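You operate a simulated robot arm through the tools that you are given. There is no shell and no other tool.

You run a simulated two-armed robot. Do the job below in one go: nothing can be reset, and whatever is moved stays where it is left.

Task
Reset the hoist's stop, switch to SLOW and try the top limit.
Fine: pull STOP out, press START; SLOW before the hook reaches the top and at the end; wind up till it stops; key off last.

The check looks at the end state, three seconds after you hand in, the way a careful person would. Anything else that was tipped, shoved, dropped, spilled or broken makes it a failure.

Robot
Two 6-joint arms with two-finger parallel grippers on one trunk, on a base that moves. Base frame: it is fixed to the floor where the robot stands at the start and does not move with it; the origin is under the middle of the robot, x ahead of it, y to its left, z up. Lengths are in m, angles in degrees, forces in N, time in s.
The left shoulder is at the start at [0.05, 0.17, 1.273], the right one opposite. Each reaches about 1.092 m from its shoulder. Places, roughly: key switch [2.7, 0, 1.1]; mushroom button [2.4, 0, 1.3]; speed switch [2.6, 0.1, 1.1]. Payload 1.57 kg a hand.
Tool frame (each hand has its own): the origin (TCP) lies between the finger pads and is the grasp point; the fingertips stand 0.03 m ahead of it; z points along the fingers, y is the line along which they close. The gripper opens to 0.08 m. The fingers are 0.017 m wide and 0.012 m thick; the gripper's body (0.04 by 0.082 m) begins 0.08 m behind the TCP.
Orientation is that of the tool frame in the base frame, as a unit quaternion [w, x, y, z]. With the fingers straight down and closing along the base's y, the tool's x points along the base's -x, its y along +y and its z along -z.

Tools
- The arms move only by the tool servo_tool. It takes "left_increments", "right_increments" or both (then of equal length, played together; a hand with none holds still); each is a list of rows, each a list of 7 numbers: the shift along the tool's x, y, z in m, then the turn, a rotation vector about the tool's x, y, z in degrees, then the opening in per cent of the stroke, from 0 (shut) to 100 (fully open). In form: [[dx, dy, dz, rx, ry, rz, fingers], ...]. A call has 1 to 20 rows; each row is the pose to reach, as a shift and turn from the pose commanded when the call began, along the tool's axes at that moment. Each row takes 0.2 s and may step no farther than 0.05 m and 8.6 degrees from the row before; otherwise, or with a gripper value out of range, the whole call is refused. A pose out of reach is approached as far as the arm can. The call stops where the force on the tool passes 40 N (or 10 N more than at its start, if that is more) or the arm is blocked; 0.2 s more then pass. The fingers move at their own pace (about 0.045 m/s each) and stop on an object; they squeeze with about 24 N. The grip force told is the motor's: it shows also when the fingers shut on nothing. Time passes only in rows, and 0.2 s behind the last, so rows that repeat a pose let the fingers close. It gives the time, the measured TCP pose, the force on the tool (base axes), the opening and the grip force at its end, in the units of the frame above (readings bear some noise), with the torque about the TCP (base axes, N m) and any sound that the robot's microphone picked up, and new pictures: "show" is both (left out), scene, wrist or none (wrist: the cameras of the hands that moved).
- Cameras (640 x 400 px; columns grow to the right, rows downward): "scene" is now at [0.0411, -0.0067, 1.8448]; the picture's right is [-0.06, -1.00, 0.00], its down [-0.72, 0.05, -0.69] and it looks along [0.69, -0.04, -0.72] (base axes); focal length 260 px, centre (320, 200). "left" rides on the left gripper at [0.072, 0.007, -0.122] in its tool frame; the picture's right is [-0.09, 1.00, 0.00], its down [-0.84, -0.08, -0.54] and it looks along [-0.54, -0.05, 0.84] (tool axes); focal length 238 px, centre (320, 200). "right" rides on the right gripper at [0.072, -0.007, -0.122] in its tool frame; the picture's right is [0.09, 1.00, 0.00], its down [-0.84, 0.08, -0.54] and it looks along [-0.54, 0.05, 0.84] (tool axes); focal length 238 px, centre (320, 200). There is no depth. A picture from a camera that has moved, and an enlarged one, comes with that camera's place and axes in the base frame and with its lens.
- lift_body(by): slides the trunk up (or, below 0, down) by that many m; the arms and the scene camera ride with it, the base frame stays. It gives what a move gives, with no picture.
- steer(legs): drives the robot by 1 to 6 legs, each [ahead, left, turn to the left] in m, m and degrees, along the robot's own axes; the way and the turn of a leg run together, so that a leg with both is an arc; at most 1.5 m and 180 degrees a leg. The arms and the cameras ride along, it lands a little off, and it stops where it bumps. It gives what a move gives, and a new picture of the scene camera.
- aim_head(pan, tilt): turns the head with the scene camera to pan (to the left, within 86 degrees either way) and tilt (down, from -29 to 69), counted from straight ahead of the robot. It gives what a move gives, and a new picture of the scene camera.
- close_up(camera, box): a new picture of the part [left, top, right, bottom] of that camera's present view, enlarged. It takes no simulated time.
- finish_job(): hands the job in; it is judged then, once.

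Nothing tells you exact positions but the pictures and the camera data. Unless the task says otherwise, let go and move clear before handing in.

The tools are called after "Request:" as name(argument=value, ...) on one line, values as JSON. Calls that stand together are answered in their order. servo_tool: Moves the arms, as the interface text tells. Its arguments: {"type":"object","properties":{"left_increments":{"type":"array"},"right_increments":{"type":"array"},"show":{"type":"string","enum":["both","scene","wrist","none"]}},"required":[]} The other tools are called the same way: lift_body (by) moves the trunk up or down; steer (legs) drives the base; aim_head (pan, tilt) turns the head that bears the scene camera; close_up (camera, box) takes an enlarged picture of a part of a camera's view; finish_job () hands the job in.

At the start:

```text
clock: 0.0
left_tool_pos: [0.4291, 0.0587, 1.1639]
left_ee_rot: [-0.021, 0.16, 0.986, 0.05]
left_contact_force: [0.0, 0.5, 0.0]
left_wrist_torque: [-0.01, 0.02, 0.02]
left_opening: 0.0801
left_gripper_force: 0.0
right_tool_pos: [0.7467, -0.2504, 1.1632]
right_ee_rot: [0.0, 0.0, 1.0, 0.0]
right_contact_force: [-0.9, 0.2, -0.7]
right_wrist_torque: [-0.01, -0.02, 0.02]
right_opening: 0.0799
right_gripper_force: 0.2
trunk travel left (down, up): [-0.888, 0.082]
robot x, y, heading: [-0.0012, -0.0021, -0.1]
head pan, tilt (commanded): [-3.7, 46.4]
```

scene: 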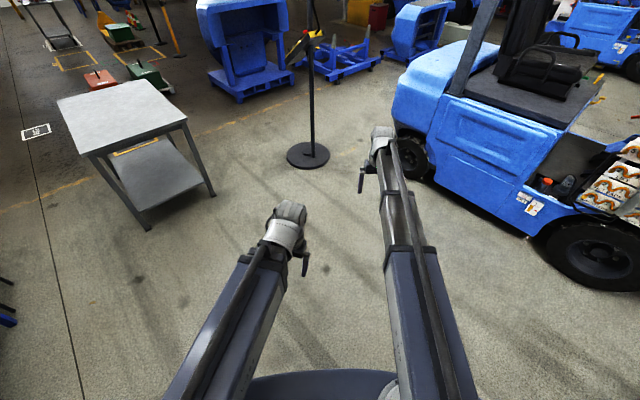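
right: 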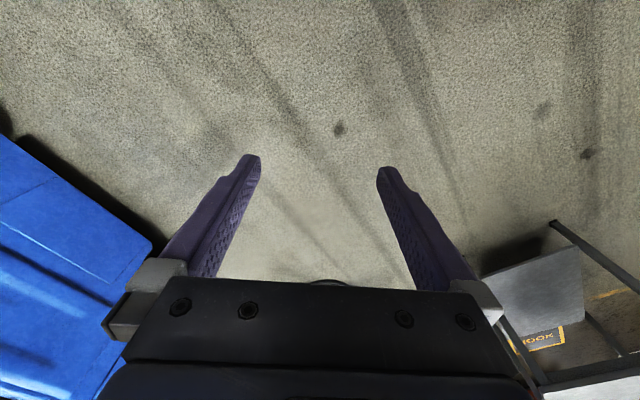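
left: 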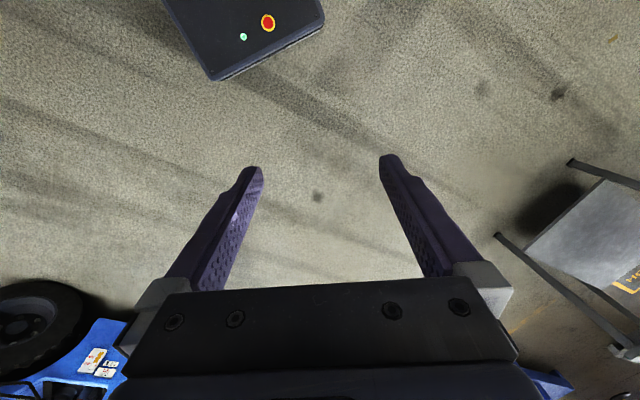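

I see a shop floor with a table at left, a forklift at right, and a pole stand ahead at about x=2.4. I will lift the head to look straight ahead at the pole/panel where the controls should be.

Request:
aim_head(pan=0, tilt=10)

```text
clock: 1.0
left_tool_pos: [0.429, 0.0599, 1.165]
left_ee_rot: [-0.022, 0.16, 0.986, 0.05]
left_contact_force: [-0.6, 1.1, -0.4]
left_wrist_torque: [0.02, 0.01, -0.01]
left_opening: 0.0797
left_gripper_force: 0.1
right_tool_pos: [0.7473, -0.2491, 1.1623]
right_ee_rot: [0.0, 0.0, 1.0, -0.001]
right_contact_force: [-0.1, 0.7, 0.0]
right_wrist_torque: [0.0, 0.04, 0.0]
right_opening: 0.0799
right_gripper_force: 0.0
trunk travel left (down, up): [-0.888, 0.082]
robot x, y, heading: [-0.0022, 0.0025, -0.2]
head pan, tilt (commanded): [0.0, 10.0]
camera scene: at [0.054, -0.0016, 1.9017], right [0.0, -1.0, 0.0], down [-0.17, 0.0, -0.98], along [0.98, 0.0, -0.17], focal length 260 px, centre (320, 200)
```

scene: 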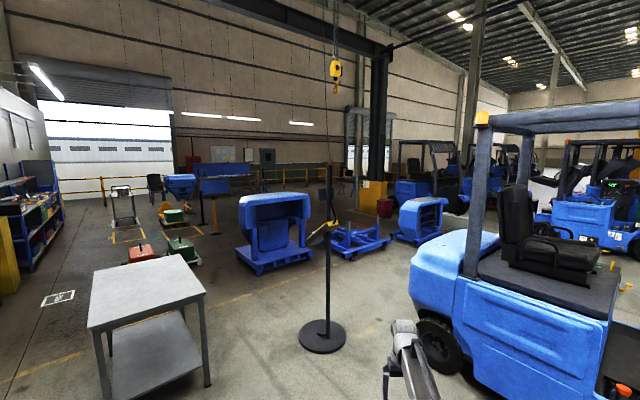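

Request:
close_up(camera="scene", box=[270, 130, 400, 211])

Request:
close_up(camera="scene", box=[240, 0, 440, 125])

Request:
close_up(camera="scene", box=[290, 190, 370, 240])

```text
4.92 times, centred on (335, 170) of scene
camera zoom: at [0.054, -0.0016, 1.9017], right [0.0, -1.0, 0.0], down [-0.17, 0.0, -0.98], along [0.98, 0.0, -0.17], focal length 1279 px, centre (246, 345)
```

zoom: 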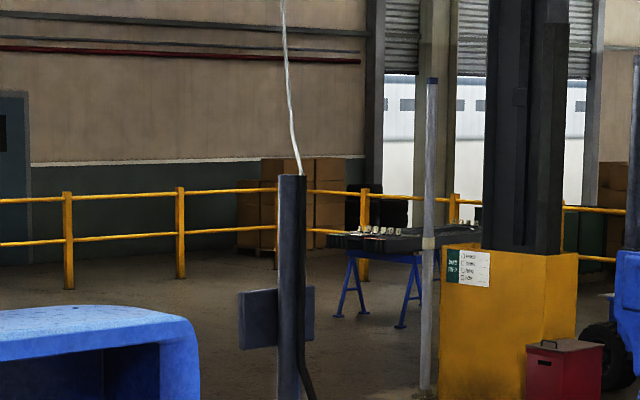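

```text
3.20 times, centred on (340, 62) of scene
camera zoom: at [0.054, -0.0016, 1.9017], right [0.0, -1.0, 0.0], down [-0.17, 0.0, -0.98], along [0.98, 0.0, -0.17], focal length 831 px, centre (256, 640)
```

zoom: 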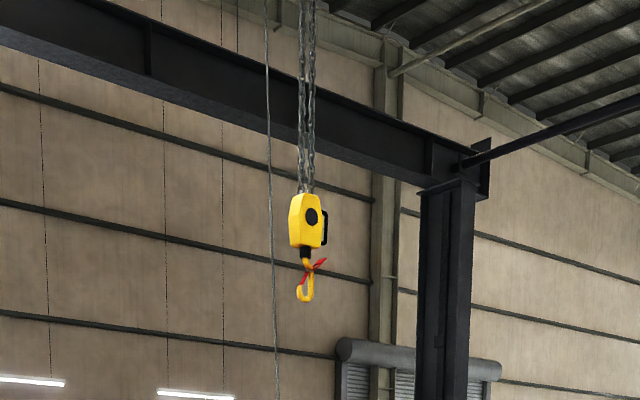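

```text
8.00 times, centred on (330, 215) of scene
camera zoom: at [0.054, -0.0016, 1.9017], right [0.0, -1.0, 0.0], down [-0.17, 0.0, -0.98], along [0.98, 0.0, -0.17], focal length 2078 px, centre (240, 80)
```

zoom: 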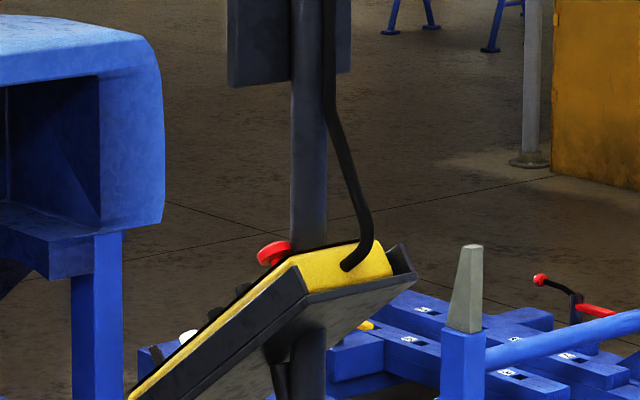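

I see the pendant in a sloping cradle on the pole at about x=2.4–2.7, with its red mushroom at the top end. I'll zoom in more to understand its orientation before driving.

Request:
close_up(camera="scene", box=[300, 210, 348, 240])

Request:
close_up(camera="scene", box=[220, 180, 476, 340])

Request:
aim_head(pan=0, tilt=35)

```text
13.33 times, centred on (324, 225) of scene
camera zoom: at [0.054, -0.0016, 1.9017], right [0.0, -1.0, 0.0], down [-0.17, 0.0, -0.98], along [0.98, 0.0, -0.17], focal length 3464 px, centre (267, -133)
```

zoom: 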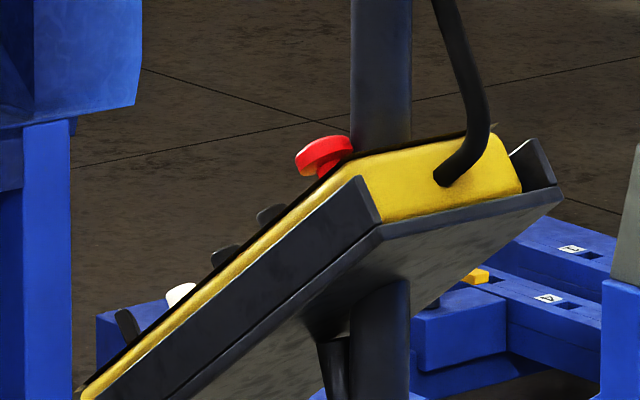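

```text
2.50 times, centred on (348, 260) of scene
camera zoom: at [0.054, -0.0016, 1.9017], right [0.0, -1.0, 0.0], down [-0.17, 0.0, -0.98], along [0.98, 0.0, -0.17], focal length 650 px, centre (250, 50)
```

zoom: 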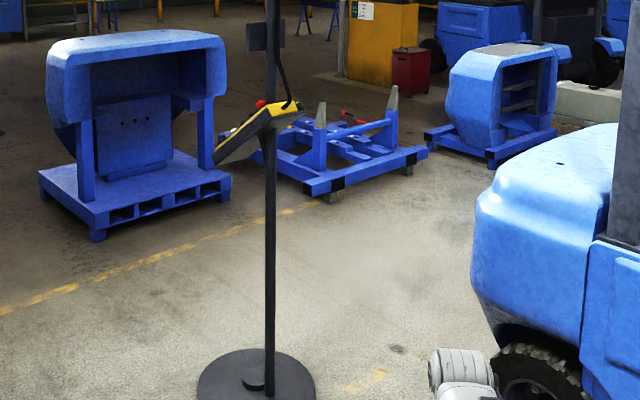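

```text
clock: 1.9
left_tool_pos: [0.4294, 0.06, 1.1645]
left_ee_rot: [-0.021, 0.16, 0.986, 0.051]
left_contact_force: [-0.2, 0.1, -0.5]
left_wrist_torque: [0.02, 0.0, 0.03]
left_opening: 0.0797
left_gripper_force: 0.1
right_tool_pos: [0.7464, -0.2496, 1.1627]
right_ee_rot: [0.0, 0.0, 1.0, 0.0]
right_contact_force: [0.0, 0.2, 0.1]
right_wrist_torque: [0.04, -0.01, 0.02]
right_opening: 0.0799
right_gripper_force: 0.0
trunk travel left (down, up): [-0.888, 0.082]
robot x, y, heading: [0.0026, -0.0021, -0.0]
head pan, tilt (commanded): [0.0, 35.0]
camera scene: at [0.0491, -0.0016, 1.8617], right [0.0, -1.0, 0.0], down [-0.57, 0.0, -0.82], along [0.82, 0.0, -0.57], focal length 260 px, centre (320, 200)
```

scene: 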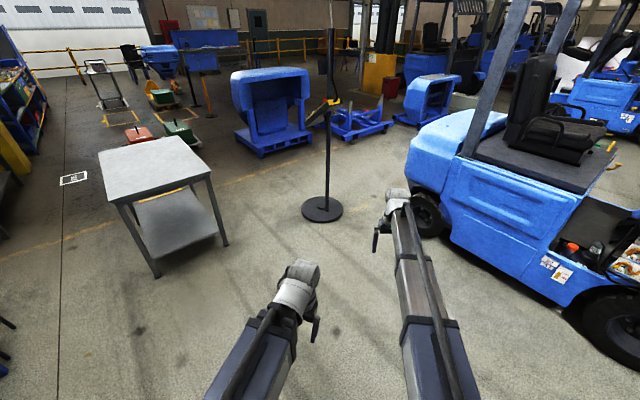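

The pendant's face looks up and toward the far left (about +x+y), so I should stand beyond it at around (3.1, 0.6), facing back. First I'll check my footprint and the gap between table and pole stand.

Request:
aim_head(pan=0, tilt=69)

Request:
aim_head(pan=30, tilt=30)

```text
clock: 2.9
left_tool_pos: [0.4288, 0.0596, 1.1636]
left_ee_rot: [-0.022, 0.161, 0.985, 0.051]
left_contact_force: [-0.7, -0.8, 0.3]
left_wrist_torque: [0.02, 0.0, -0.05]
left_opening: 0.0801
left_gripper_force: 0.0
right_tool_pos: [0.7454, -0.2503, 1.1631]
right_ee_rot: [0.0, 0.0, 1.0, 0.0]
right_contact_force: [0.6, -0.1, 1.3]
right_wrist_torque: [-0.04, 0.01, -0.02]
right_opening: 0.0802
right_gripper_force: 0.1
trunk travel left (down, up): [-0.888, 0.082]
robot x, y, heading: [-0.002, -0.0026, -0.0]
head pan, tilt (commanded): [0.0, 68.8]
camera scene: at [0.017, -0.0016, 1.818], right [0.0, -1.0, 0.0], down [-0.93, 0.0, -0.36], along [0.36, 0.0, -0.93], focal length 260 px, centre (320, 200)
```

scene: 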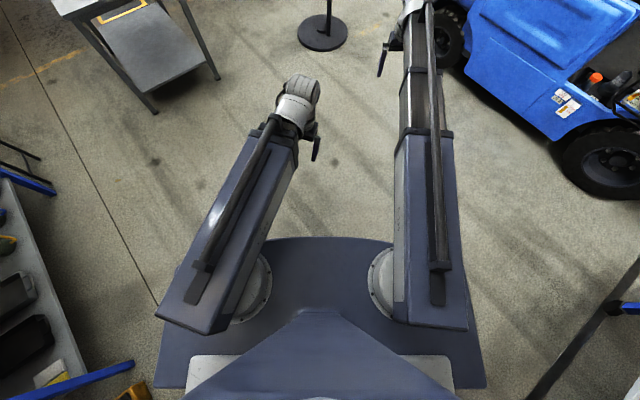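

```text
clock: 4.0
left_tool_pos: [0.4295, 0.0604, 1.1643]
left_ee_rot: [-0.022, 0.161, 0.985, 0.051]
left_contact_force: [0.0, -0.5, -0.4]
left_wrist_torque: [0.0, -0.06, -0.01]
left_opening: 0.08
left_gripper_force: 0.0
right_tool_pos: [0.7458, -0.2492, 1.1628]
right_ee_rot: [0.0, 0.0, 1.0, 0.0]
right_contact_force: [-0.4, 0.4, 0.4]
right_wrist_torque: [-0.01, 0.02, 0.01]
right_opening: 0.0801
right_gripper_force: 0.0
trunk travel left (down, up): [-0.888, 0.082]
robot x, y, heading: [0.0003, -0.0016, -0.1]
head pan, tilt (commanded): [30.0, 30.0]
camera scene: at [0.0394, 0.0435, 1.8694], right [0.5, -0.87, 0.0], down [-0.43, -0.25, -0.87], along [0.75, 0.43, -0.5], focal length 260 px, centre (320, 200)
```

scene: 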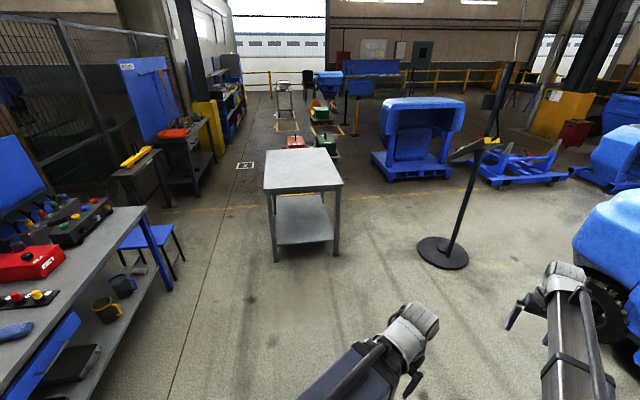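

The robot base looks about 0.5 m wide, and the gap between table and stand is about 0.8 m, running at about 38° to the left. I'll pull the right hand in, then drive up, turn round and back through the gap so I end up facing the pendant.

Request:
servo_tool(right_increments=[[0.05, 0, 0, 0, 0, 0, 100], [0.1, 0, 0, 0, 0, 0, 100], [0.15, 0, 0, 0, 0, 0, 100], [0.2, 0, 0, 0, 0, 0, 100], [0.25, 0, 0, 0, 0, 0, 100], [0.3, 0, 0, 0, 0, 0, 100], [0.3, 0, 0, 0, 0, 0, 100]], show="none")

Request:
aim_head(pan=-60, tilt=35)

```text
clock: 5.5
left_tool_pos: [0.4304, 0.0598, 1.1633]
left_ee_rot: [-0.022, 0.16, 0.986, 0.05]
left_contact_force: [0.4, 0.5, -0.5]
left_wrist_torque: [0.02, 0.02, 0.02]
left_opening: 0.0802
left_gripper_force: 0.1
right_tool_pos: [0.4504, -0.2526, 1.1629]
right_ee_rot: [-0.002, 0.0, 1.0, 0.001]
right_contact_force: [-0.3, 0.7, 0.3]
right_wrist_torque: [0.0, 0.01, -0.01]
right_opening: 0.08
right_gripper_force: 0.2
right hand out of reach, approached as far as the arm can: row 5, 6, 7
trunk travel left (down, up): [-0.888, 0.082]
robot x, y, heading: [-0.001, -0.0003, 0.2]
head pan, tilt (commanded): [30.0, 30.0]
```

```text
clock: 7.2
left_tool_pos: [0.4299, 0.0599, 1.1636]
left_ee_rot: [-0.022, 0.16, 0.986, 0.051]
left_contact_force: [-0.1, -0.2, -0.8]
left_wrist_torque: [0.01, -0.03, 0.03]
left_opening: 0.0797
left_gripper_force: 0.0
right_tool_pos: [0.4486, -0.2529, 1.1635]
right_ee_rot: [-0.002, 0.0, 1.0, 0.0]
right_contact_force: [-0.1, -0.2, -0.6]
right_wrist_torque: [-0.01, -0.02, 0.01]
right_opening: 0.08
right_gripper_force: 0.0
trunk travel left (down, up): [-0.888, 0.082]
robot x, y, heading: [0.0009, -0.0002, -0.1]
head pan, tilt (commanded): [-60.0, 35.0]
camera scene: at [0.0051, -0.0779, 1.8617], right [-0.87, -0.5, 0.0], down [-0.29, 0.5, -0.82], along [0.41, -0.71, -0.57], focal length 260 px, centre (320, 200)
```

scene: 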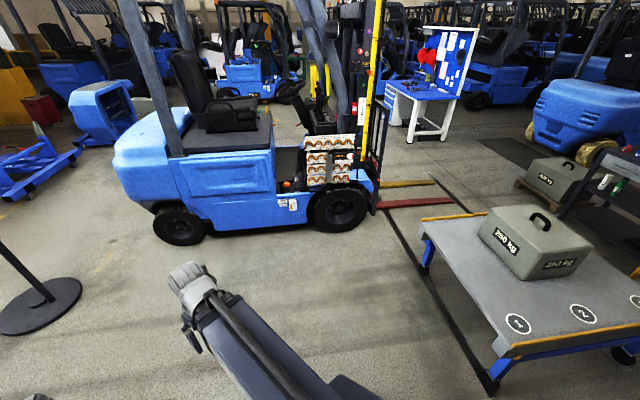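

The right side is clear (forklift side runs from about (0.9,-2.0) to (2.4,-1.2)). I'll drive forward and turn to face back.

Request:
steer(legs=[[1.3, -0.17, 0], [0, 0, -142]])

Request:
aim_head(pan=80, tilt=30)

Request:
aim_head(pan=-86, tilt=30)

```text
clock: 19.5
left_tool_pos: [0.9875, -0.4933, 1.1629]
left_ee_rot: [0.04, 0.982, 0.18, 0.037]
left_contact_force: [0.2, 0.3, -0.7]
left_wrist_torque: [0.02, 0.03, 0.0]
left_opening: 0.08
left_gripper_force: 0.1
right_tool_pos: [0.7763, -0.2627, 1.1623]
right_ee_rot: [0.0, 0.942, 0.336, 0.002]
right_contact_force: [-0.9, -0.6, -0.4]
right_wrist_torque: [0.0, 0.02, 0.02]
right_opening: 0.08
right_gripper_force: 0.2
trunk travel left (down, up): [-0.888, 0.082]
robot x, y, heading: [1.2822, -0.1784, -140.7]
head pan, tilt (commanded): [-60.0, 35.0]
camera scene: at [1.233, -0.1197, 1.8616], right [0.35, 0.93, 0.0], down [0.54, -0.2, -0.82], along [-0.77, 0.29, -0.57], focal length 260 px, centre (320, 200)
```

scene: 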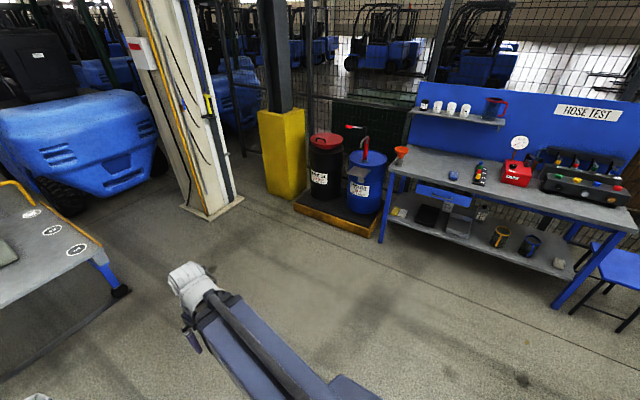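

```text
clock: 21.7
left_tool_pos: [0.9881, -0.4933, 1.1632]
left_ee_rot: [0.04, 0.982, 0.181, 0.037]
left_contact_force: [0.4, 0.5, 0.6]
left_wrist_torque: [-0.01, 0.02, 0.0]
left_opening: 0.0801
left_gripper_force: 0.1
right_tool_pos: [0.7763, -0.2617, 1.1628]
right_ee_rot: [0.0, 0.942, 0.335, 0.002]
right_contact_force: [-0.9, 0.5, 0.9]
right_wrist_torque: [-0.01, -0.01, 0.0]
right_opening: 0.08
right_gripper_force: 0.2
trunk travel left (down, up): [-0.888, 0.082]
robot x, y, heading: [1.2836, -0.1753, -141.0]
head pan, tilt (commanded): [80.0, 30.0]
camera scene: at [1.3594, -0.23, 1.8694], right [-0.87, -0.49, 0.0], down [-0.24, 0.44, -0.87], along [0.42, -0.76, -0.5], focal length 260 px, centre (320, 200)
```

scene: 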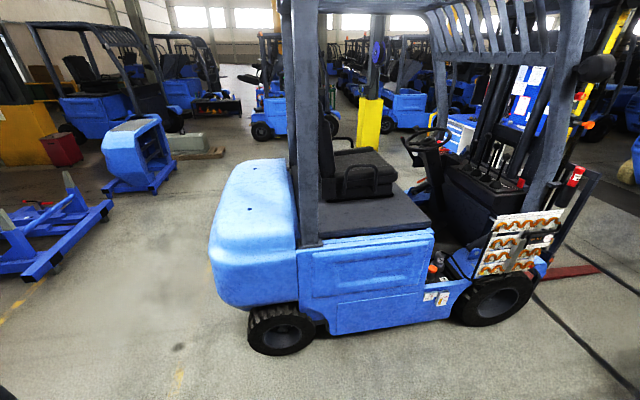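

```text
clock: 24.3
left_tool_pos: [0.9893, -0.493, 1.1634]
left_ee_rot: [0.04, 0.982, 0.179, 0.038]
left_contact_force: [-0.3, -0.2, 0.5]
left_wrist_torque: [-0.02, 0.02, -0.03]
left_opening: 0.0798
left_gripper_force: 0.2
right_tool_pos: [0.7757, -0.2636, 1.1628]
right_ee_rot: [-0.001, 0.942, 0.335, 0.001]
right_contact_force: [-0.3, 0.7, -0.7]
right_wrist_torque: [-0.01, 0.0, -0.02]
right_opening: 0.08
right_gripper_force: 0.0
trunk travel left (down, up): [-0.888, 0.082]
robot x, y, heading: [1.2804, -0.1765, -140.8]
head pan, tilt (commanded): [-85.9, 30.0]
camera scene: at [1.2533, -0.0852, 1.8694], right [0.73, 0.69, 0.0], down [0.34, -0.36, -0.87], along [-0.59, 0.63, -0.5], focal length 260 px, centre (320, 200)
```

scene: 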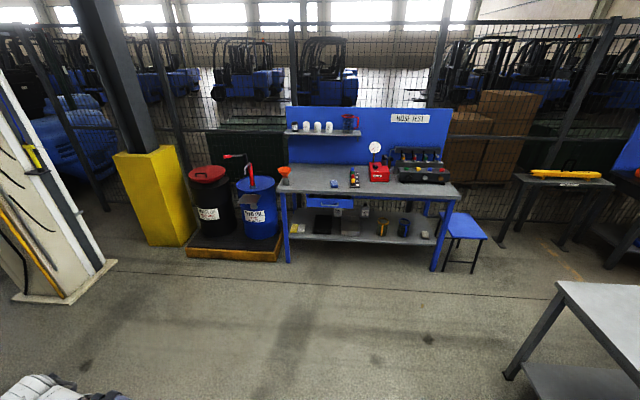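

I'm at (1.28, -0.18) heading -141°, lined up with the corridor. I'll back up into the gap in stages and check both sides.

Request:
steer(legs=[[-0.75, 0.01, -1.2]])

Request:
aim_head(pan=86, tilt=45)

Request:
aim_head(pan=-86, tilt=45)

```text
clock: 28.3
left_tool_pos: [1.5615, -0.037, 1.1643]
left_ee_rot: [0.04, 0.983, 0.174, 0.037]
left_contact_force: [-0.5, 0.3, 0.9]
left_wrist_torque: [-0.05, 0.01, 0.0]
left_opening: 0.0802
left_gripper_force: 0.2
right_tool_pos: [1.3518, 0.1955, 1.1629]
right_ee_rot: [0.0, 0.944, 0.33, 0.001]
right_contact_force: [0.3, 0.1, 0.1]
right_wrist_torque: [0.01, 0.05, -0.01]
right_opening: 0.08
right_gripper_force: 0.0
trunk travel left (down, up): [-0.888, 0.082]
robot x, y, heading: [1.8615, 0.2783, -141.7]
head pan, tilt (commanded): [-85.9, 30.0]
camera scene: at [1.8319, 0.3677, 1.8694], right [0.74, 0.68, 0.0], down [0.34, -0.37, -0.87], along [-0.59, 0.64, -0.5], focal length 260 px, centre (320, 200)
```

scene: 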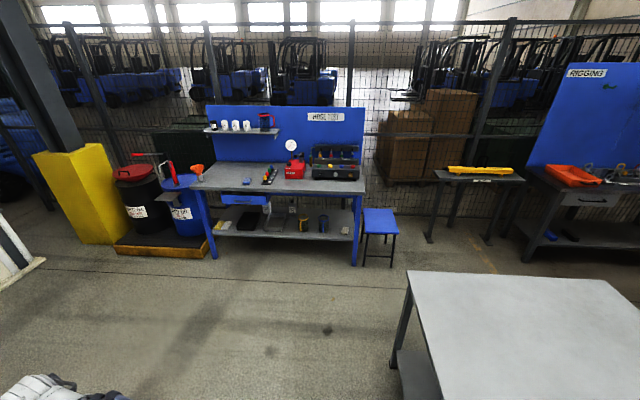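

```text
clock: 30.9
left_tool_pos: [1.5611, -0.0365, 1.1635]
left_ee_rot: [0.041, 0.983, 0.173, 0.037]
left_contact_force: [0.2, 0.6, -0.2]
left_wrist_torque: [-0.02, 0.01, 0.02]
left_opening: 0.0799
left_gripper_force: 0.1
right_tool_pos: [1.3527, 0.196, 1.1626]
right_ee_rot: [-0.001, 0.944, 0.33, 0.002]
right_contact_force: [0.2, 0.5, -0.3]
right_wrist_torque: [0.01, 0.03, -0.02]
right_opening: 0.0797
right_gripper_force: 0.1
trunk travel left (down, up): [-0.888, 0.082]
robot x, y, heading: [1.8607, 0.2758, -141.4]
head pan, tilt (commanded): [85.9, 45.0]
camera scene: at [1.9384, 0.2335, 1.8468], right [-0.82, -0.57, 0.0], down [-0.4, 0.58, -0.71], along [0.4, -0.58, -0.71], focal length 260 px, centre (320, 200)
```

scene: 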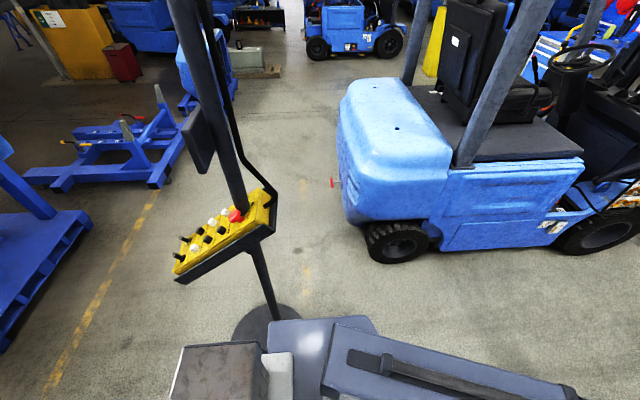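

```text
clock: 33.5
left_tool_pos: [1.5608, -0.037, 1.164]
left_ee_rot: [0.04, 0.983, 0.174, 0.037]
left_contact_force: [0.1, 0.4, -0.9]
left_wrist_torque: [0.02, -0.01, 0.0]
left_opening: 0.0801
left_gripper_force: 0.1
right_tool_pos: [1.3511, 0.1964, 1.1628]
right_ee_rot: [0.0, 0.944, 0.329, 0.001]
right_contact_force: [0.5, 0.5, 0.0]
right_wrist_torque: [-0.01, 0.0, 0.02]
right_opening: 0.0798
right_gripper_force: 0.1
trunk travel left (down, up): [-0.888, 0.082]
robot x, y, heading: [1.856, 0.2779, -141.3]
head pan, tilt (commanded): [-85.9, 45.0]
camera scene: at [1.8374, 0.3604, 1.8468], right [0.74, 0.68, 0.0], down [0.48, -0.52, -0.71], along [-0.48, 0.52, -0.71], focal length 260 px, centre (320, 200)
```

scene: 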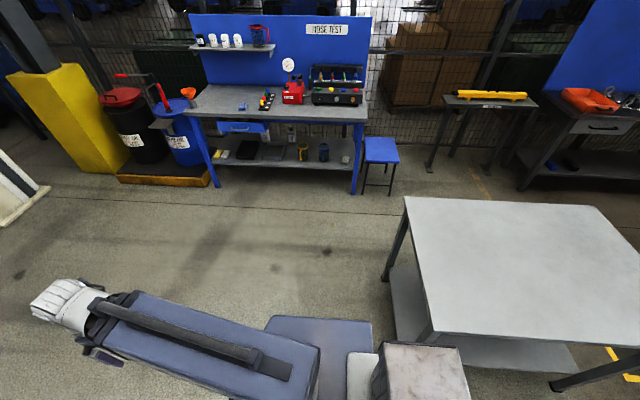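

The table corner and the stand are where I estimated, with about 0.15 m clear on each side. I'll back through and past the pendant.

Request:
steer(legs=[[-0.65, 0.0, -0.6], [-0.65, 0.0, 0]])

Request:
aim_head(pan=40, tilt=35)

```text
clock: 40.3
left_tool_pos: [2.5858, 0.7674, 1.1648]
left_ee_rot: [0.04, 0.986, 0.159, 0.037]
left_contact_force: [-0.3, 0.1, 1.2]
left_wrist_torque: [0.0, 0.03, -0.01]
left_opening: 0.0801
left_gripper_force: 0.0
right_tool_pos: [2.3832, 1.005, 1.1624]
right_ee_rot: [0.0, 0.949, 0.316, 0.001]
right_contact_force: [0.6, 0.4, -0.8]
right_wrist_torque: [0.01, 0.01, 0.02]
right_opening: 0.08
right_gripper_force: 0.1
trunk travel left (down, up): [-0.888, 0.082]
robot x, y, heading: [2.894, 1.0738, -143.0]
head pan, tilt (commanded): [-85.9, 45.0]
camera scene: at [2.8735, 1.1564, 1.8468], right [0.76, 0.65, 0.0], down [0.46, -0.53, -0.71], along [-0.46, 0.53, -0.71], focal length 260 px, centre (320, 200)
```

scene: 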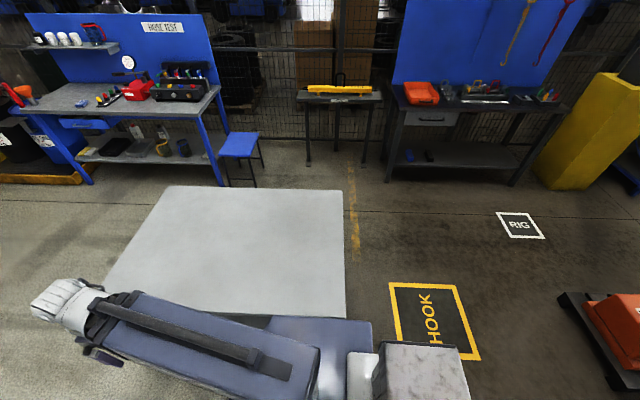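

```text
clock: 42.4
left_tool_pos: [2.5845, 0.7668, 1.1642]
left_ee_rot: [0.042, 0.986, 0.159, 0.037]
left_contact_force: [-0.1, 0.5, 0.9]
left_wrist_torque: [0.01, 0.03, -0.01]
left_opening: 0.08
left_gripper_force: 0.1
right_tool_pos: [2.3825, 1.0045, 1.1625]
right_ee_rot: [0.0, 0.949, 0.315, 0.001]
right_contact_force: [-0.4, -0.1, 0.9]
right_wrist_torque: [0.0, -0.03, 0.05]
right_opening: 0.0799
right_gripper_force: 0.1
trunk travel left (down, up): [-0.888, 0.082]
robot x, y, heading: [2.893, 1.0757, -143.1]
head pan, tilt (commanded): [40.0, 35.0]
camera scene: at [2.9059, 1.0087, 1.8616], right [-0.97, 0.23, 0.0], down [0.13, 0.56, -0.82], along [-0.19, -0.8, -0.57], focal length 260 px, centre (320, 200)
```

scene: 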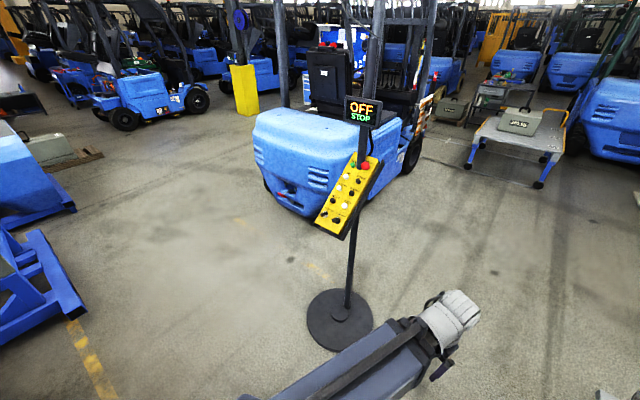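

I'm through the gap, at (2.89, 1.08), and I can see the pendant with its display reading OFF / STOP. I'll zoom in on the panel.

Request:
close_up(camera="scene", box=[300, 90, 396, 150])

Request:
close_up(camera="scene", box=[304, 148, 392, 248])

```text
6.67 times, centred on (348, 120) of scene
camera zoom: at [2.9059, 1.0087, 1.8616], right [-0.97, 0.23, 0.0], down [0.13, 0.56, -0.82], along [-0.19, -0.8, -0.57], focal length 1732 px, centre (133, 733)
```

zoom: 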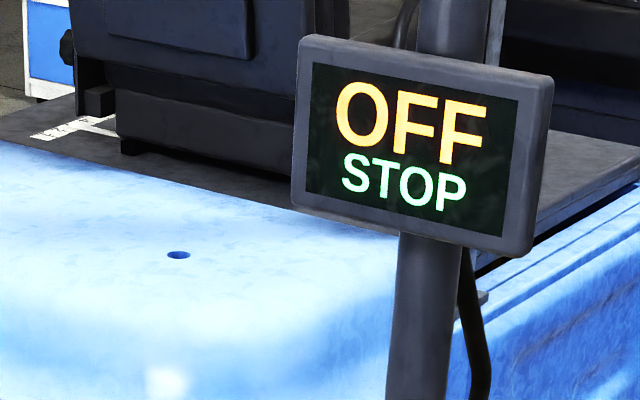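

```text
4.00 times, centred on (348, 198) of scene
camera zoom: at [2.9059, 1.0087, 1.8616], right [-0.97, 0.23, 0.0], down [0.13, 0.56, -0.82], along [-0.19, -0.8, -0.57], focal length 1039 px, centre (208, 208)
```

zoom: 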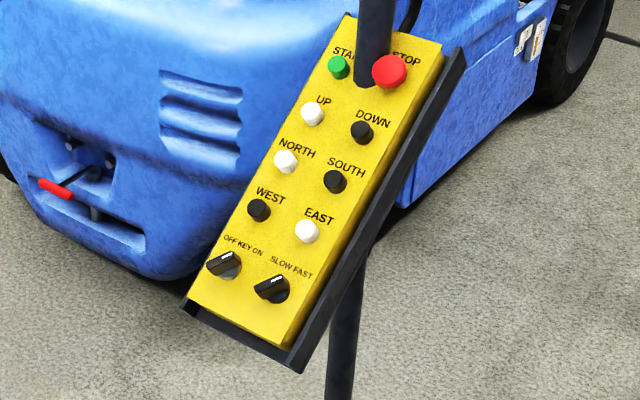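

Controls are clear now: START (green) and STOP (red) at top, UP/DOWN, NORTH/SOUTH, WEST/EAST, then OFF-KEY-ON and SLOW-FAST at the bottom. I'll raise both hands, then slide left to stand in front of the panel.

Request:
servo_tool(left_increments=[[0, 0, -0.05, 0, 0, 0, 100], [0, 0, -0.1, 0, 0, 0, 100], [0, 0, -0.15, 0, 0, 0, 100], [0, 0, -0.2, 0, 0, 0, 100]], right_increments=[[0, 0, -0.05, 0, 0, 0, 100], [0, 0, -0.1, 0, 0, 0, 100], [0, 0, -0.15, 0, 0, 0, 100], [0, 0, -0.2, 0, 0, 0, 100]], show="none")

Request:
steer(legs=[[0.02, 0.6, 3]])

Request:
aim_head(pan=0, tilt=40)

```text
clock: 43.4
left_tool_pos: [2.561, 0.7788, 1.1641]
left_ee_rot: [0.041, 0.986, 0.159, 0.037]
left_contact_force: [0.5, -0.6, -1.1]
left_wrist_torque: [-0.01, 0.0, 0.04]
left_opening: 0.0799
left_gripper_force: 0.1
left hand out of reach, approached as far as the arm can: row 1, 2, 3, 4
right_tool_pos: [2.3816, 1.006, 1.1619]
right_ee_rot: [0.0, 0.949, 0.316, 0.002]
right_contact_force: [0.2, -0.3, -0.3]
right_wrist_torque: [-0.04, 0.01, 0.04]
right_opening: 0.0801
right_gripper_force: 0.1
right hand out of reach, approached as far as the arm can: row 1, 2, 3, 4
trunk travel left (down, up): [-0.888, 0.082]
robot x, y, heading: [2.8902, 1.0718, -143.0]
head pan, tilt (commanded): [40.0, 35.0]
```

```text
clock: 46.7
left_tool_pos: [2.9324, 0.2898, 1.1636]
left_ee_rot: [0.04, 0.98, 0.192, 0.038]
left_contact_force: [0.2, -0.4, -0.6]
left_wrist_torque: [0.04, -0.02, -0.01]
left_opening: 0.08
left_gripper_force: 0.0
right_tool_pos: [2.7368, 0.5033, 1.1627]
right_ee_rot: [-0.001, 0.938, 0.348, 0.002]
right_contact_force: [0.0, 0.4, -0.2]
right_wrist_torque: [-0.03, -0.02, 0.02]
right_opening: 0.08
right_gripper_force: 0.1
trunk travel left (down, up): [-0.888, 0.082]
robot x, y, heading: [3.2435, 0.6042, -139.3]
head pan, tilt (commanded): [40.0, 35.0]
camera scene: at [3.2597, 0.5413, 1.8616], right [-0.99, 0.16, 0.0], down [0.09, 0.57, -0.82], along [-0.13, -0.81, -0.57], focal length 260 px, centre (320, 200)
```

scene: 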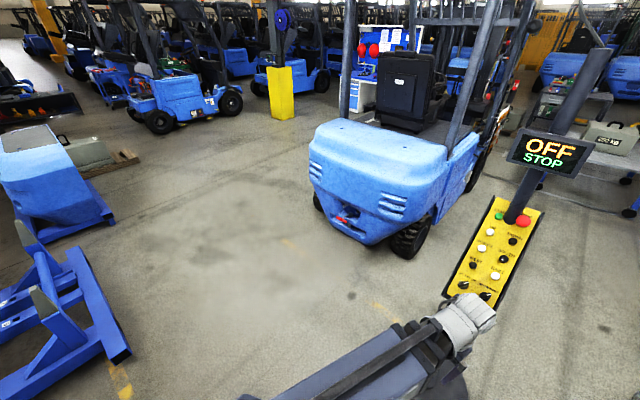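

```text
clock: 47.8
left_tool_pos: [2.9309, 0.29, 1.165]
left_ee_rot: [0.04, 0.98, 0.191, 0.038]
left_contact_force: [0.8, 0.7, 0.7]
left_wrist_torque: [-0.06, -0.01, -0.01]
left_opening: 0.0799
left_gripper_force: 0.1
right_tool_pos: [2.7363, 0.5039, 1.1632]
right_ee_rot: [-0.001, 0.938, 0.347, 0.002]
right_contact_force: [0.4, 0.2, -1.0]
right_wrist_torque: [-0.01, 0.04, 0.02]
right_opening: 0.0797
right_gripper_force: 0.1
trunk travel left (down, up): [-0.888, 0.082]
robot x, y, heading: [3.2401, 0.6057, -139.5]
head pan, tilt (commanded): [0.0, 40.0]
camera scene: at [3.2089, 0.5736, 1.8541], right [-0.65, 0.76, 0.0], down [0.49, 0.42, -0.77], along [-0.58, -0.5, -0.64], focal length 260 px, centre (320, 200)
```

scene: 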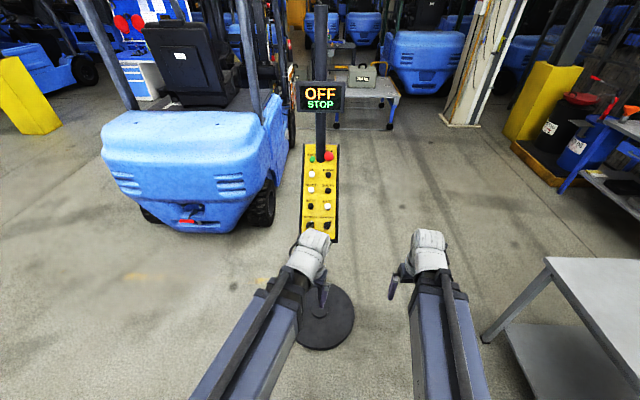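

I'm now squarely facing the pendant, which stands nearly straight ahead. I'll zoom in on the panel to read the switch positions and measure.

Request:
close_up(camera="scene", box=[272, 140, 368, 200])

Request:
close_up(camera="scene", box=[272, 190, 368, 250])

```text
6.67 times, centred on (320, 170) of scene
camera zoom: at [3.2089, 0.5736, 1.8541], right [-0.65, 0.76, 0.0], down [0.49, 0.42, -0.77], along [-0.58, -0.5, -0.64], focal length 1732 px, centre (320, 400)
```

zoom: 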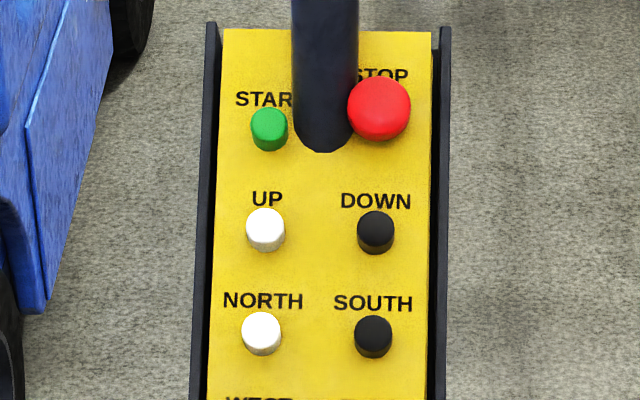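

```text
6.67 times, centred on (320, 220) of scene
camera zoom: at [3.2089, 0.5736, 1.8541], right [-0.65, 0.76, 0.0], down [0.49, 0.42, -0.77], along [-0.58, -0.5, -0.64], focal length 1732 px, centre (320, 67)
```

zoom: 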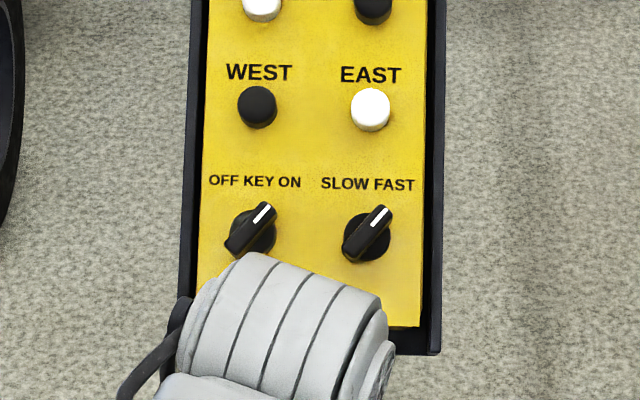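

Both rotary switches point to ON and FAST, and STOP is pushed in. The panel slopes about 40° and faces me; the pole comes up right between START and STOP. I'll go ahead a little so everything is in comfortable reach.

Request:
steer(legs=[[0.12, 0.0, 0]])

Request:
aim_head(pan=0, tilt=45)

Request:
close_up(camera="scene", box=[256, 110, 384, 190])

Request:
close_up(camera="scene", box=[256, 170, 384, 250])

```text
clock: 49.0
left_tool_pos: [2.8378, 0.21, 1.1641]
left_ee_rot: [0.039, 0.98, 0.191, 0.039]
left_contact_force: [-0.6, -0.6, 0.2]
left_wrist_torque: [0.03, -0.05, -0.04]
left_opening: 0.08
left_gripper_force: 0.2
right_tool_pos: [2.6456, 0.4244, 1.162]
right_ee_rot: [-0.001, 0.938, 0.347, 0.002]
right_contact_force: [-0.1, -0.3, 0.6]
right_wrist_torque: [0.03, 0.0, -0.04]
right_opening: 0.08
right_gripper_force: 0.1
trunk travel left (down, up): [-0.888, 0.082]
robot x, y, heading: [3.1502, 0.526, -139.7]
head pan, tilt (commanded): [0.0, 40.0]
camera scene: at [3.1157, 0.4936, 1.854], right [-0.65, 0.76, 0.0], down [0.49, 0.42, -0.77], along [-0.58, -0.5, -0.64], focal length 260 px, centre (320, 200)
```

scene: 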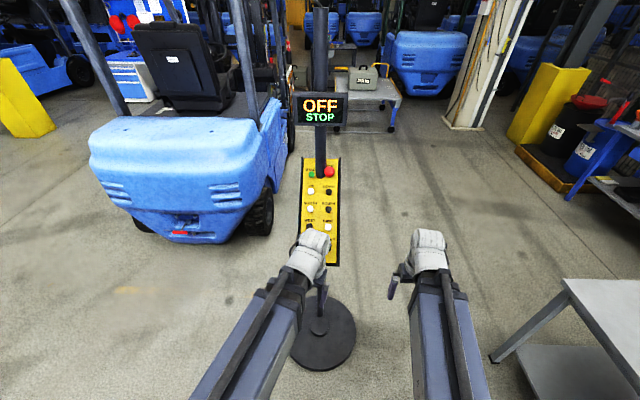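

```text
clock: 49.7
left_tool_pos: [2.8386, 0.2115, 1.1647]
left_ee_rot: [0.04, 0.98, 0.192, 0.038]
left_contact_force: [-0.1, 0.3, -0.7]
left_wrist_torque: [0.0, 0.0, 0.03]
left_opening: 0.0798
left_gripper_force: 0.1
right_tool_pos: [2.6452, 0.4255, 1.1624]
right_ee_rot: [-0.001, 0.938, 0.347, 0.002]
right_contact_force: [-0.3, 0.1, -0.1]
right_wrist_torque: [0.0, 0.04, 0.01]
right_opening: 0.08
right_gripper_force: 0.0
trunk travel left (down, up): [-0.888, 0.082]
robot x, y, heading: [3.1512, 0.5273, -139.4]
head pan, tilt (commanded): [0.0, 45.0]
camera scene: at [3.1202, 0.4976, 1.8469], right [-0.65, 0.76, 0.0], down [0.54, 0.46, -0.71], along [-0.54, -0.46, -0.71], focal length 260 px, centre (320, 200)
```

scene: 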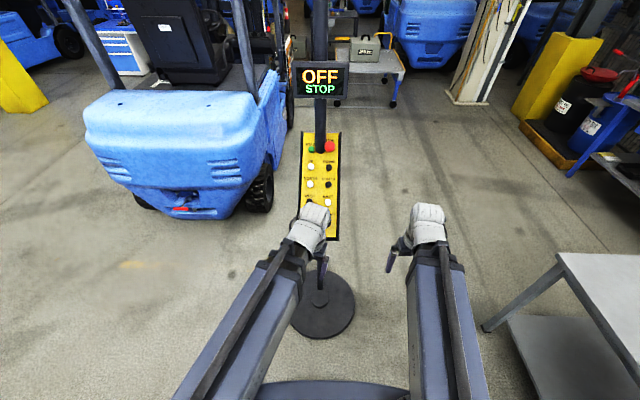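

```text
5.00 times, centred on (320, 150) of scene
camera zoom: at [3.1202, 0.4976, 1.8469], right [-0.65, 0.76, 0.0], down [0.54, 0.46, -0.71], along [-0.54, -0.46, -0.71], focal length 1299 px, centre (320, 450)
```

zoom: 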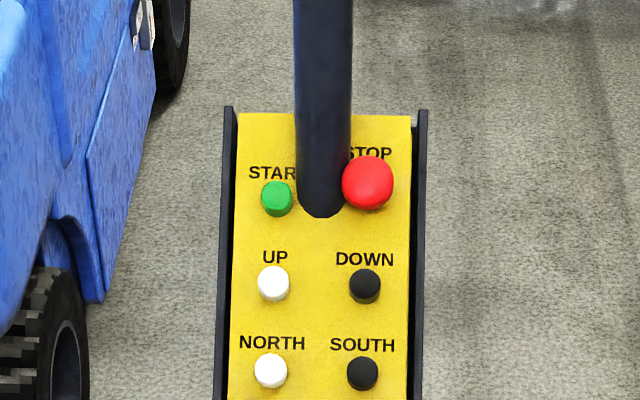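

```text
5.00 times, centred on (320, 210) of scene
camera zoom: at [3.1202, 0.4976, 1.8469], right [-0.65, 0.76, 0.0], down [0.54, 0.46, -0.71], along [-0.54, -0.46, -0.71], focal length 1299 px, centre (320, 150)
```

zoom: 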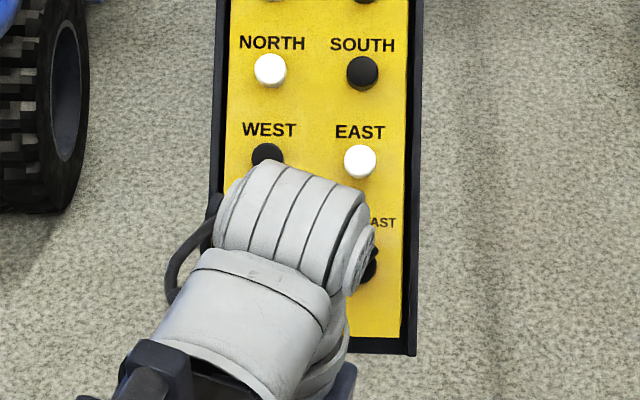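

Triangulating gives SPEED knob ≈ (2.62, 0.11, 1.09), KEY ≈ (2.66, 0.05, 1.09), STOP ≈ (2.437, -0.036, 1.277), START ≈ (2.484, -0.09, 1.26), with the panel sloping about 38°. I'll clear the left hand to the left and bring the right hand to a standoff above the SPEED knob, tilted square to the panel.

Request:
servo_tool(left_increments=[[0.002, 0.026, 0, 0, 0, 0, 100], [0.004, 0.052, 0, 0, 0, 0, 100], [0.006, 0.078, 0, 0, 0, 0, 100], [0.008, 0.104, 0, 0, 0, 0, 100], [0.01, 0.13, 0, 0, 0, 0, 100], [0.012, 0.156, 0, 0, 0, 0, 100], [0.014, 0.182, 0, 0, 0, 0, 100], [0.016, 0.206, 0, 0, 0, 0, 100], [0.016, 0.206, 0, 0, 0, 0, 100]], right_increments=[[-0.019, 0.0284, -0.0026, 0.108, -4.75, 0.312, 100], [-0.038, 0.0568, -0.0053, 0.216, -9.5, 0.625, 100], [-0.057, 0.0852, -0.008, 0.324, -14.25, 0.937, 100], [-0.0757, 0.1135, -0.0106, 0.432, -19.0, 1.25, 100], [-0.0947, 0.142, -0.0133, 0.54, -23.75, 1.56, 100], [-0.1136, 0.1703, -0.0159, 0.648, -28.5, 1.875, 100], [-0.1326, 0.1987, -0.0186, 0.755, -33.25, 2.19, 100], [-0.1515, 0.2271, -0.0212, 0.863, -38.0, 2.5, 100], [-0.1515, 0.2271, -0.0212, 0.863, -38.0, 2.5, 100]])

```text
clock: 51.7
left_tool_pos: [2.9308, 0.0297, 1.1634]
left_ee_rot: [0.041, 0.98, 0.192, 0.037]
left_contact_force: [-0.6, -0.1, -0.8]
left_wrist_torque: [-0.01, -0.04, 0.01]
left_opening: 0.0798
left_gripper_force: 0.0
left hand out of reach, approached as far as the arm can: row 1, 2, 3, 4, 5, 6, 7, 8, 9
right_tool_pos: [2.6801, 0.1538, 1.2096]
right_ee_rot: [0.106, 0.894, 0.307, -0.308]
right_contact_force: [-0.2, 0.0, 0.5]
right_wrist_torque: [0.02, -0.04, 0.03]
right_opening: 0.0801
right_gripper_force: 0.0
right hand out of reach, approached as far as the arm can: row 1, 2, 3, 5, 6, 7, 8, 9
trunk travel left (down, up): [-0.888, 0.082]
robot x, y, heading: [3.1529, 0.5238, -139.1]
head pan, tilt (commanded): [0.0, 45.0]
camera scene: at [3.1197, 0.4983, 1.8468], right [-0.65, 0.76, 0.0], down [0.54, 0.46, -0.71], along [-0.54, -0.46, -0.71], focal length 260 px, centre (320, 200)
camera right: at [2.7774, 0.2402, 1.2621], right [0.67, -0.74, -0.06], down [-0.21, -0.26, 0.94], along [-0.71, -0.62, -0.33], focal length 238 px, centre (320, 200)
camera left: at [2.9895, 0.0567, 1.2901], right [0.29, -0.95, 0.09], down [-0.85, -0.21, 0.48], along [-0.44, -0.21, -0.87], focal length 238 px, centre (320, 200)
```

scene: 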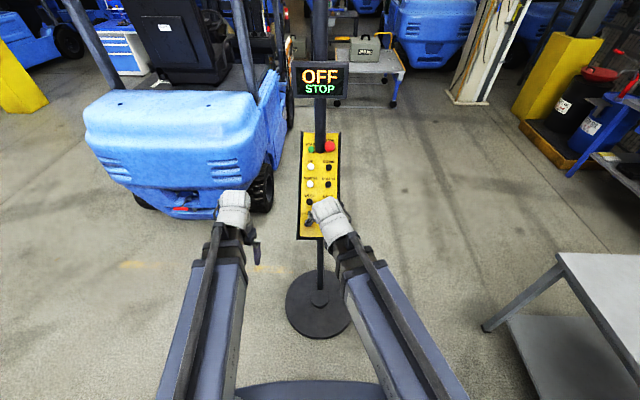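
right: 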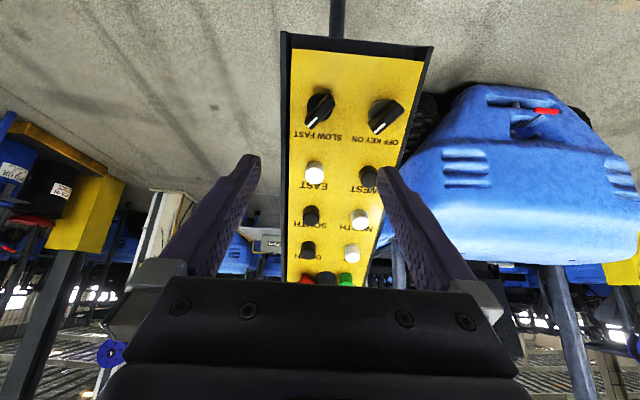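
left: 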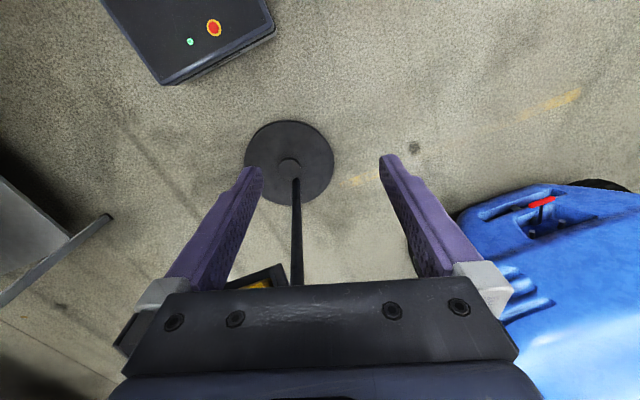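

The right hand is now square to the panel, about 0.14 m above the SPEED knob, and the wrist view agrees with my position estimates. Next I'll roll the hand 42° to straddle the knob's lever and move closer, with the fingers partly closed.

Request:
servo_tool(right_increments=[[0.0025, -0.0003, 0.01, 0, 0, 7, 55], [0.005, -0.0006, 0.02, 0, 0, 14, 55], [0.0075, -0.0009, 0.03, 0, 0, 21, 55], [0.01, -0.0012, 0.04, 0, 0, 28, 55], [0.0125, -0.0015, 0.05, 0, 0, 35, 55], [0.0153, -0.0017, 0.06, 0, 0, 42, 55], [0.0153, -0.0017, 0.06, 0, 0, 42, 55]])

```text
clock: 53.3
left_tool_pos: [2.9316, 0.029, 1.1634]
left_ee_rot: [0.04, 0.98, 0.192, 0.038]
left_contact_force: [0.6, 0.1, -0.4]
left_wrist_torque: [0.01, -0.01, 0.02]
left_opening: 0.0802
left_gripper_force: 0.2
right_tool_pos: [2.6563, 0.1426, 1.2083]
right_ee_rot: [0.209, 0.946, -0.034, -0.248]
right_contact_force: [-0.9, 0.4, -0.6]
right_wrist_torque: [0.0, -0.02, 0.0]
right_opening: 0.0438
right_gripper_force: 0.0
right hand out of reach, approached as far as the arm can: row 1, 2, 3, 4, 5, 6, 7
trunk travel left (down, up): [-0.888, 0.082]
robot x, y, heading: [3.1498, 0.5284, -139.3]
head pan, tilt (commanded): [0.0, 45.0]
camera scene: at [3.1202, 0.4975, 1.8468], right [-0.65, 0.76, 0.0], down [0.54, 0.46, -0.71], along [-0.54, -0.46, -0.71], focal length 260 px, centre (320, 200)
camera right: at [2.7767, 0.1825, 1.2707], right [0.12, -0.92, 0.37], down [-0.47, 0.27, 0.84], along [-0.88, -0.27, -0.4], focal length 238 px, centre (320, 200)
```

scene: 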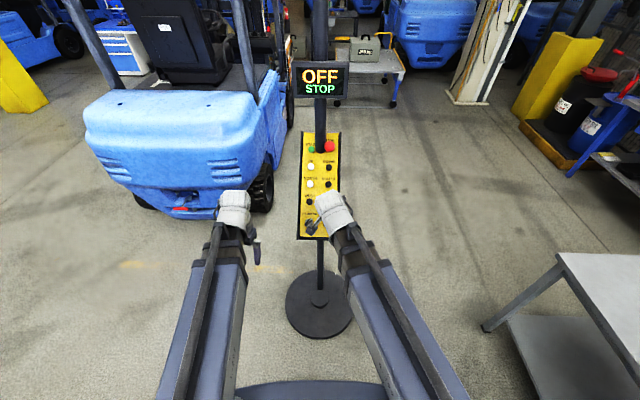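
right: 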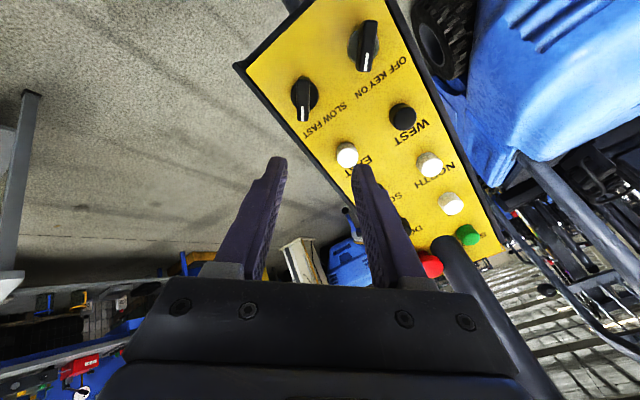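

The arms evidently hold their wrists at a fixed height (the hand never rises or sinks), so height must come from the trunk. I'll lower the trunk 6 cm to bring the right hand down toward the SPEED knob and verify.

Request:
lift_body(by=-0.06)

Request:
servo_tool(right_increments=[[0.0, 0.0, 0.0, 0, 0, 0, 55]], show="wrist")

```text
clock: 54.3
left_tool_pos: [2.9305, 0.0293, 1.105]
left_ee_rot: [0.04, 0.98, 0.192, 0.038]
left_contact_force: [-0.5, 0.2, 0.6]
left_wrist_torque: [-0.02, -0.01, 0.03]
left_opening: 0.0801
left_gripper_force: 0.1
right_tool_pos: [2.6573, 0.1419, 1.1491]
right_ee_rot: [0.209, 0.945, -0.031, -0.248]
right_contact_force: [0.5, 0.9, -0.6]
right_wrist_torque: [0.0, 0.02, -0.01]
right_opening: 0.0439
right_gripper_force: 0.0
trunk travel left (down, up): [-0.828, 0.142]
robot x, y, heading: [3.1492, 0.5263, -139.3]
head pan, tilt (commanded): [0.0, 45.0]
```

```text
clock: 54.7
left_tool_pos: [2.931, 0.0293, 1.1038]
left_ee_rot: [0.04, 0.98, 0.192, 0.037]
left_contact_force: [0.2, 0.6, 0.5]
left_wrist_torque: [-0.04, 0.0, 0.04]
left_opening: 0.0798
left_gripper_force: 0.1
right_tool_pos: [2.6564, 0.1421, 1.1478]
right_ee_rot: [0.208, 0.945, -0.032, -0.248]
right_contact_force: [-0.7, -0.9, 1.1]
right_wrist_torque: [-0.01, -0.01, -0.03]
right_opening: 0.0442
right_gripper_force: 0.1
trunk travel left (down, up): [-0.828, 0.142]
robot x, y, heading: [3.1518, 0.5238, -139.6]
head pan, tilt (commanded): [0.0, 45.0]
camera right: at [2.7767, 0.1825, 1.2107], right [0.12, -0.92, 0.37], down [-0.47, 0.27, 0.84], along [-0.88, -0.27, -0.4], focal length 238 px, centre (320, 200)
```

right: 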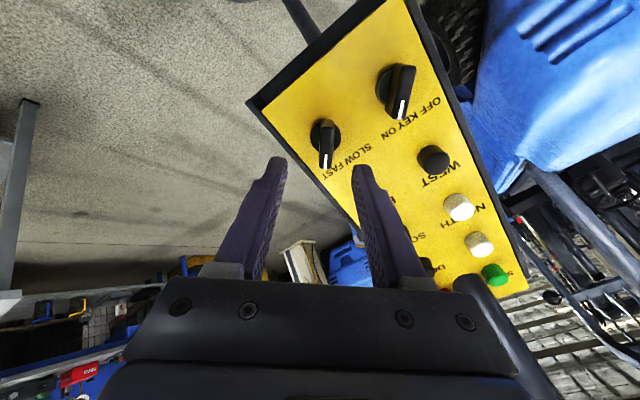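

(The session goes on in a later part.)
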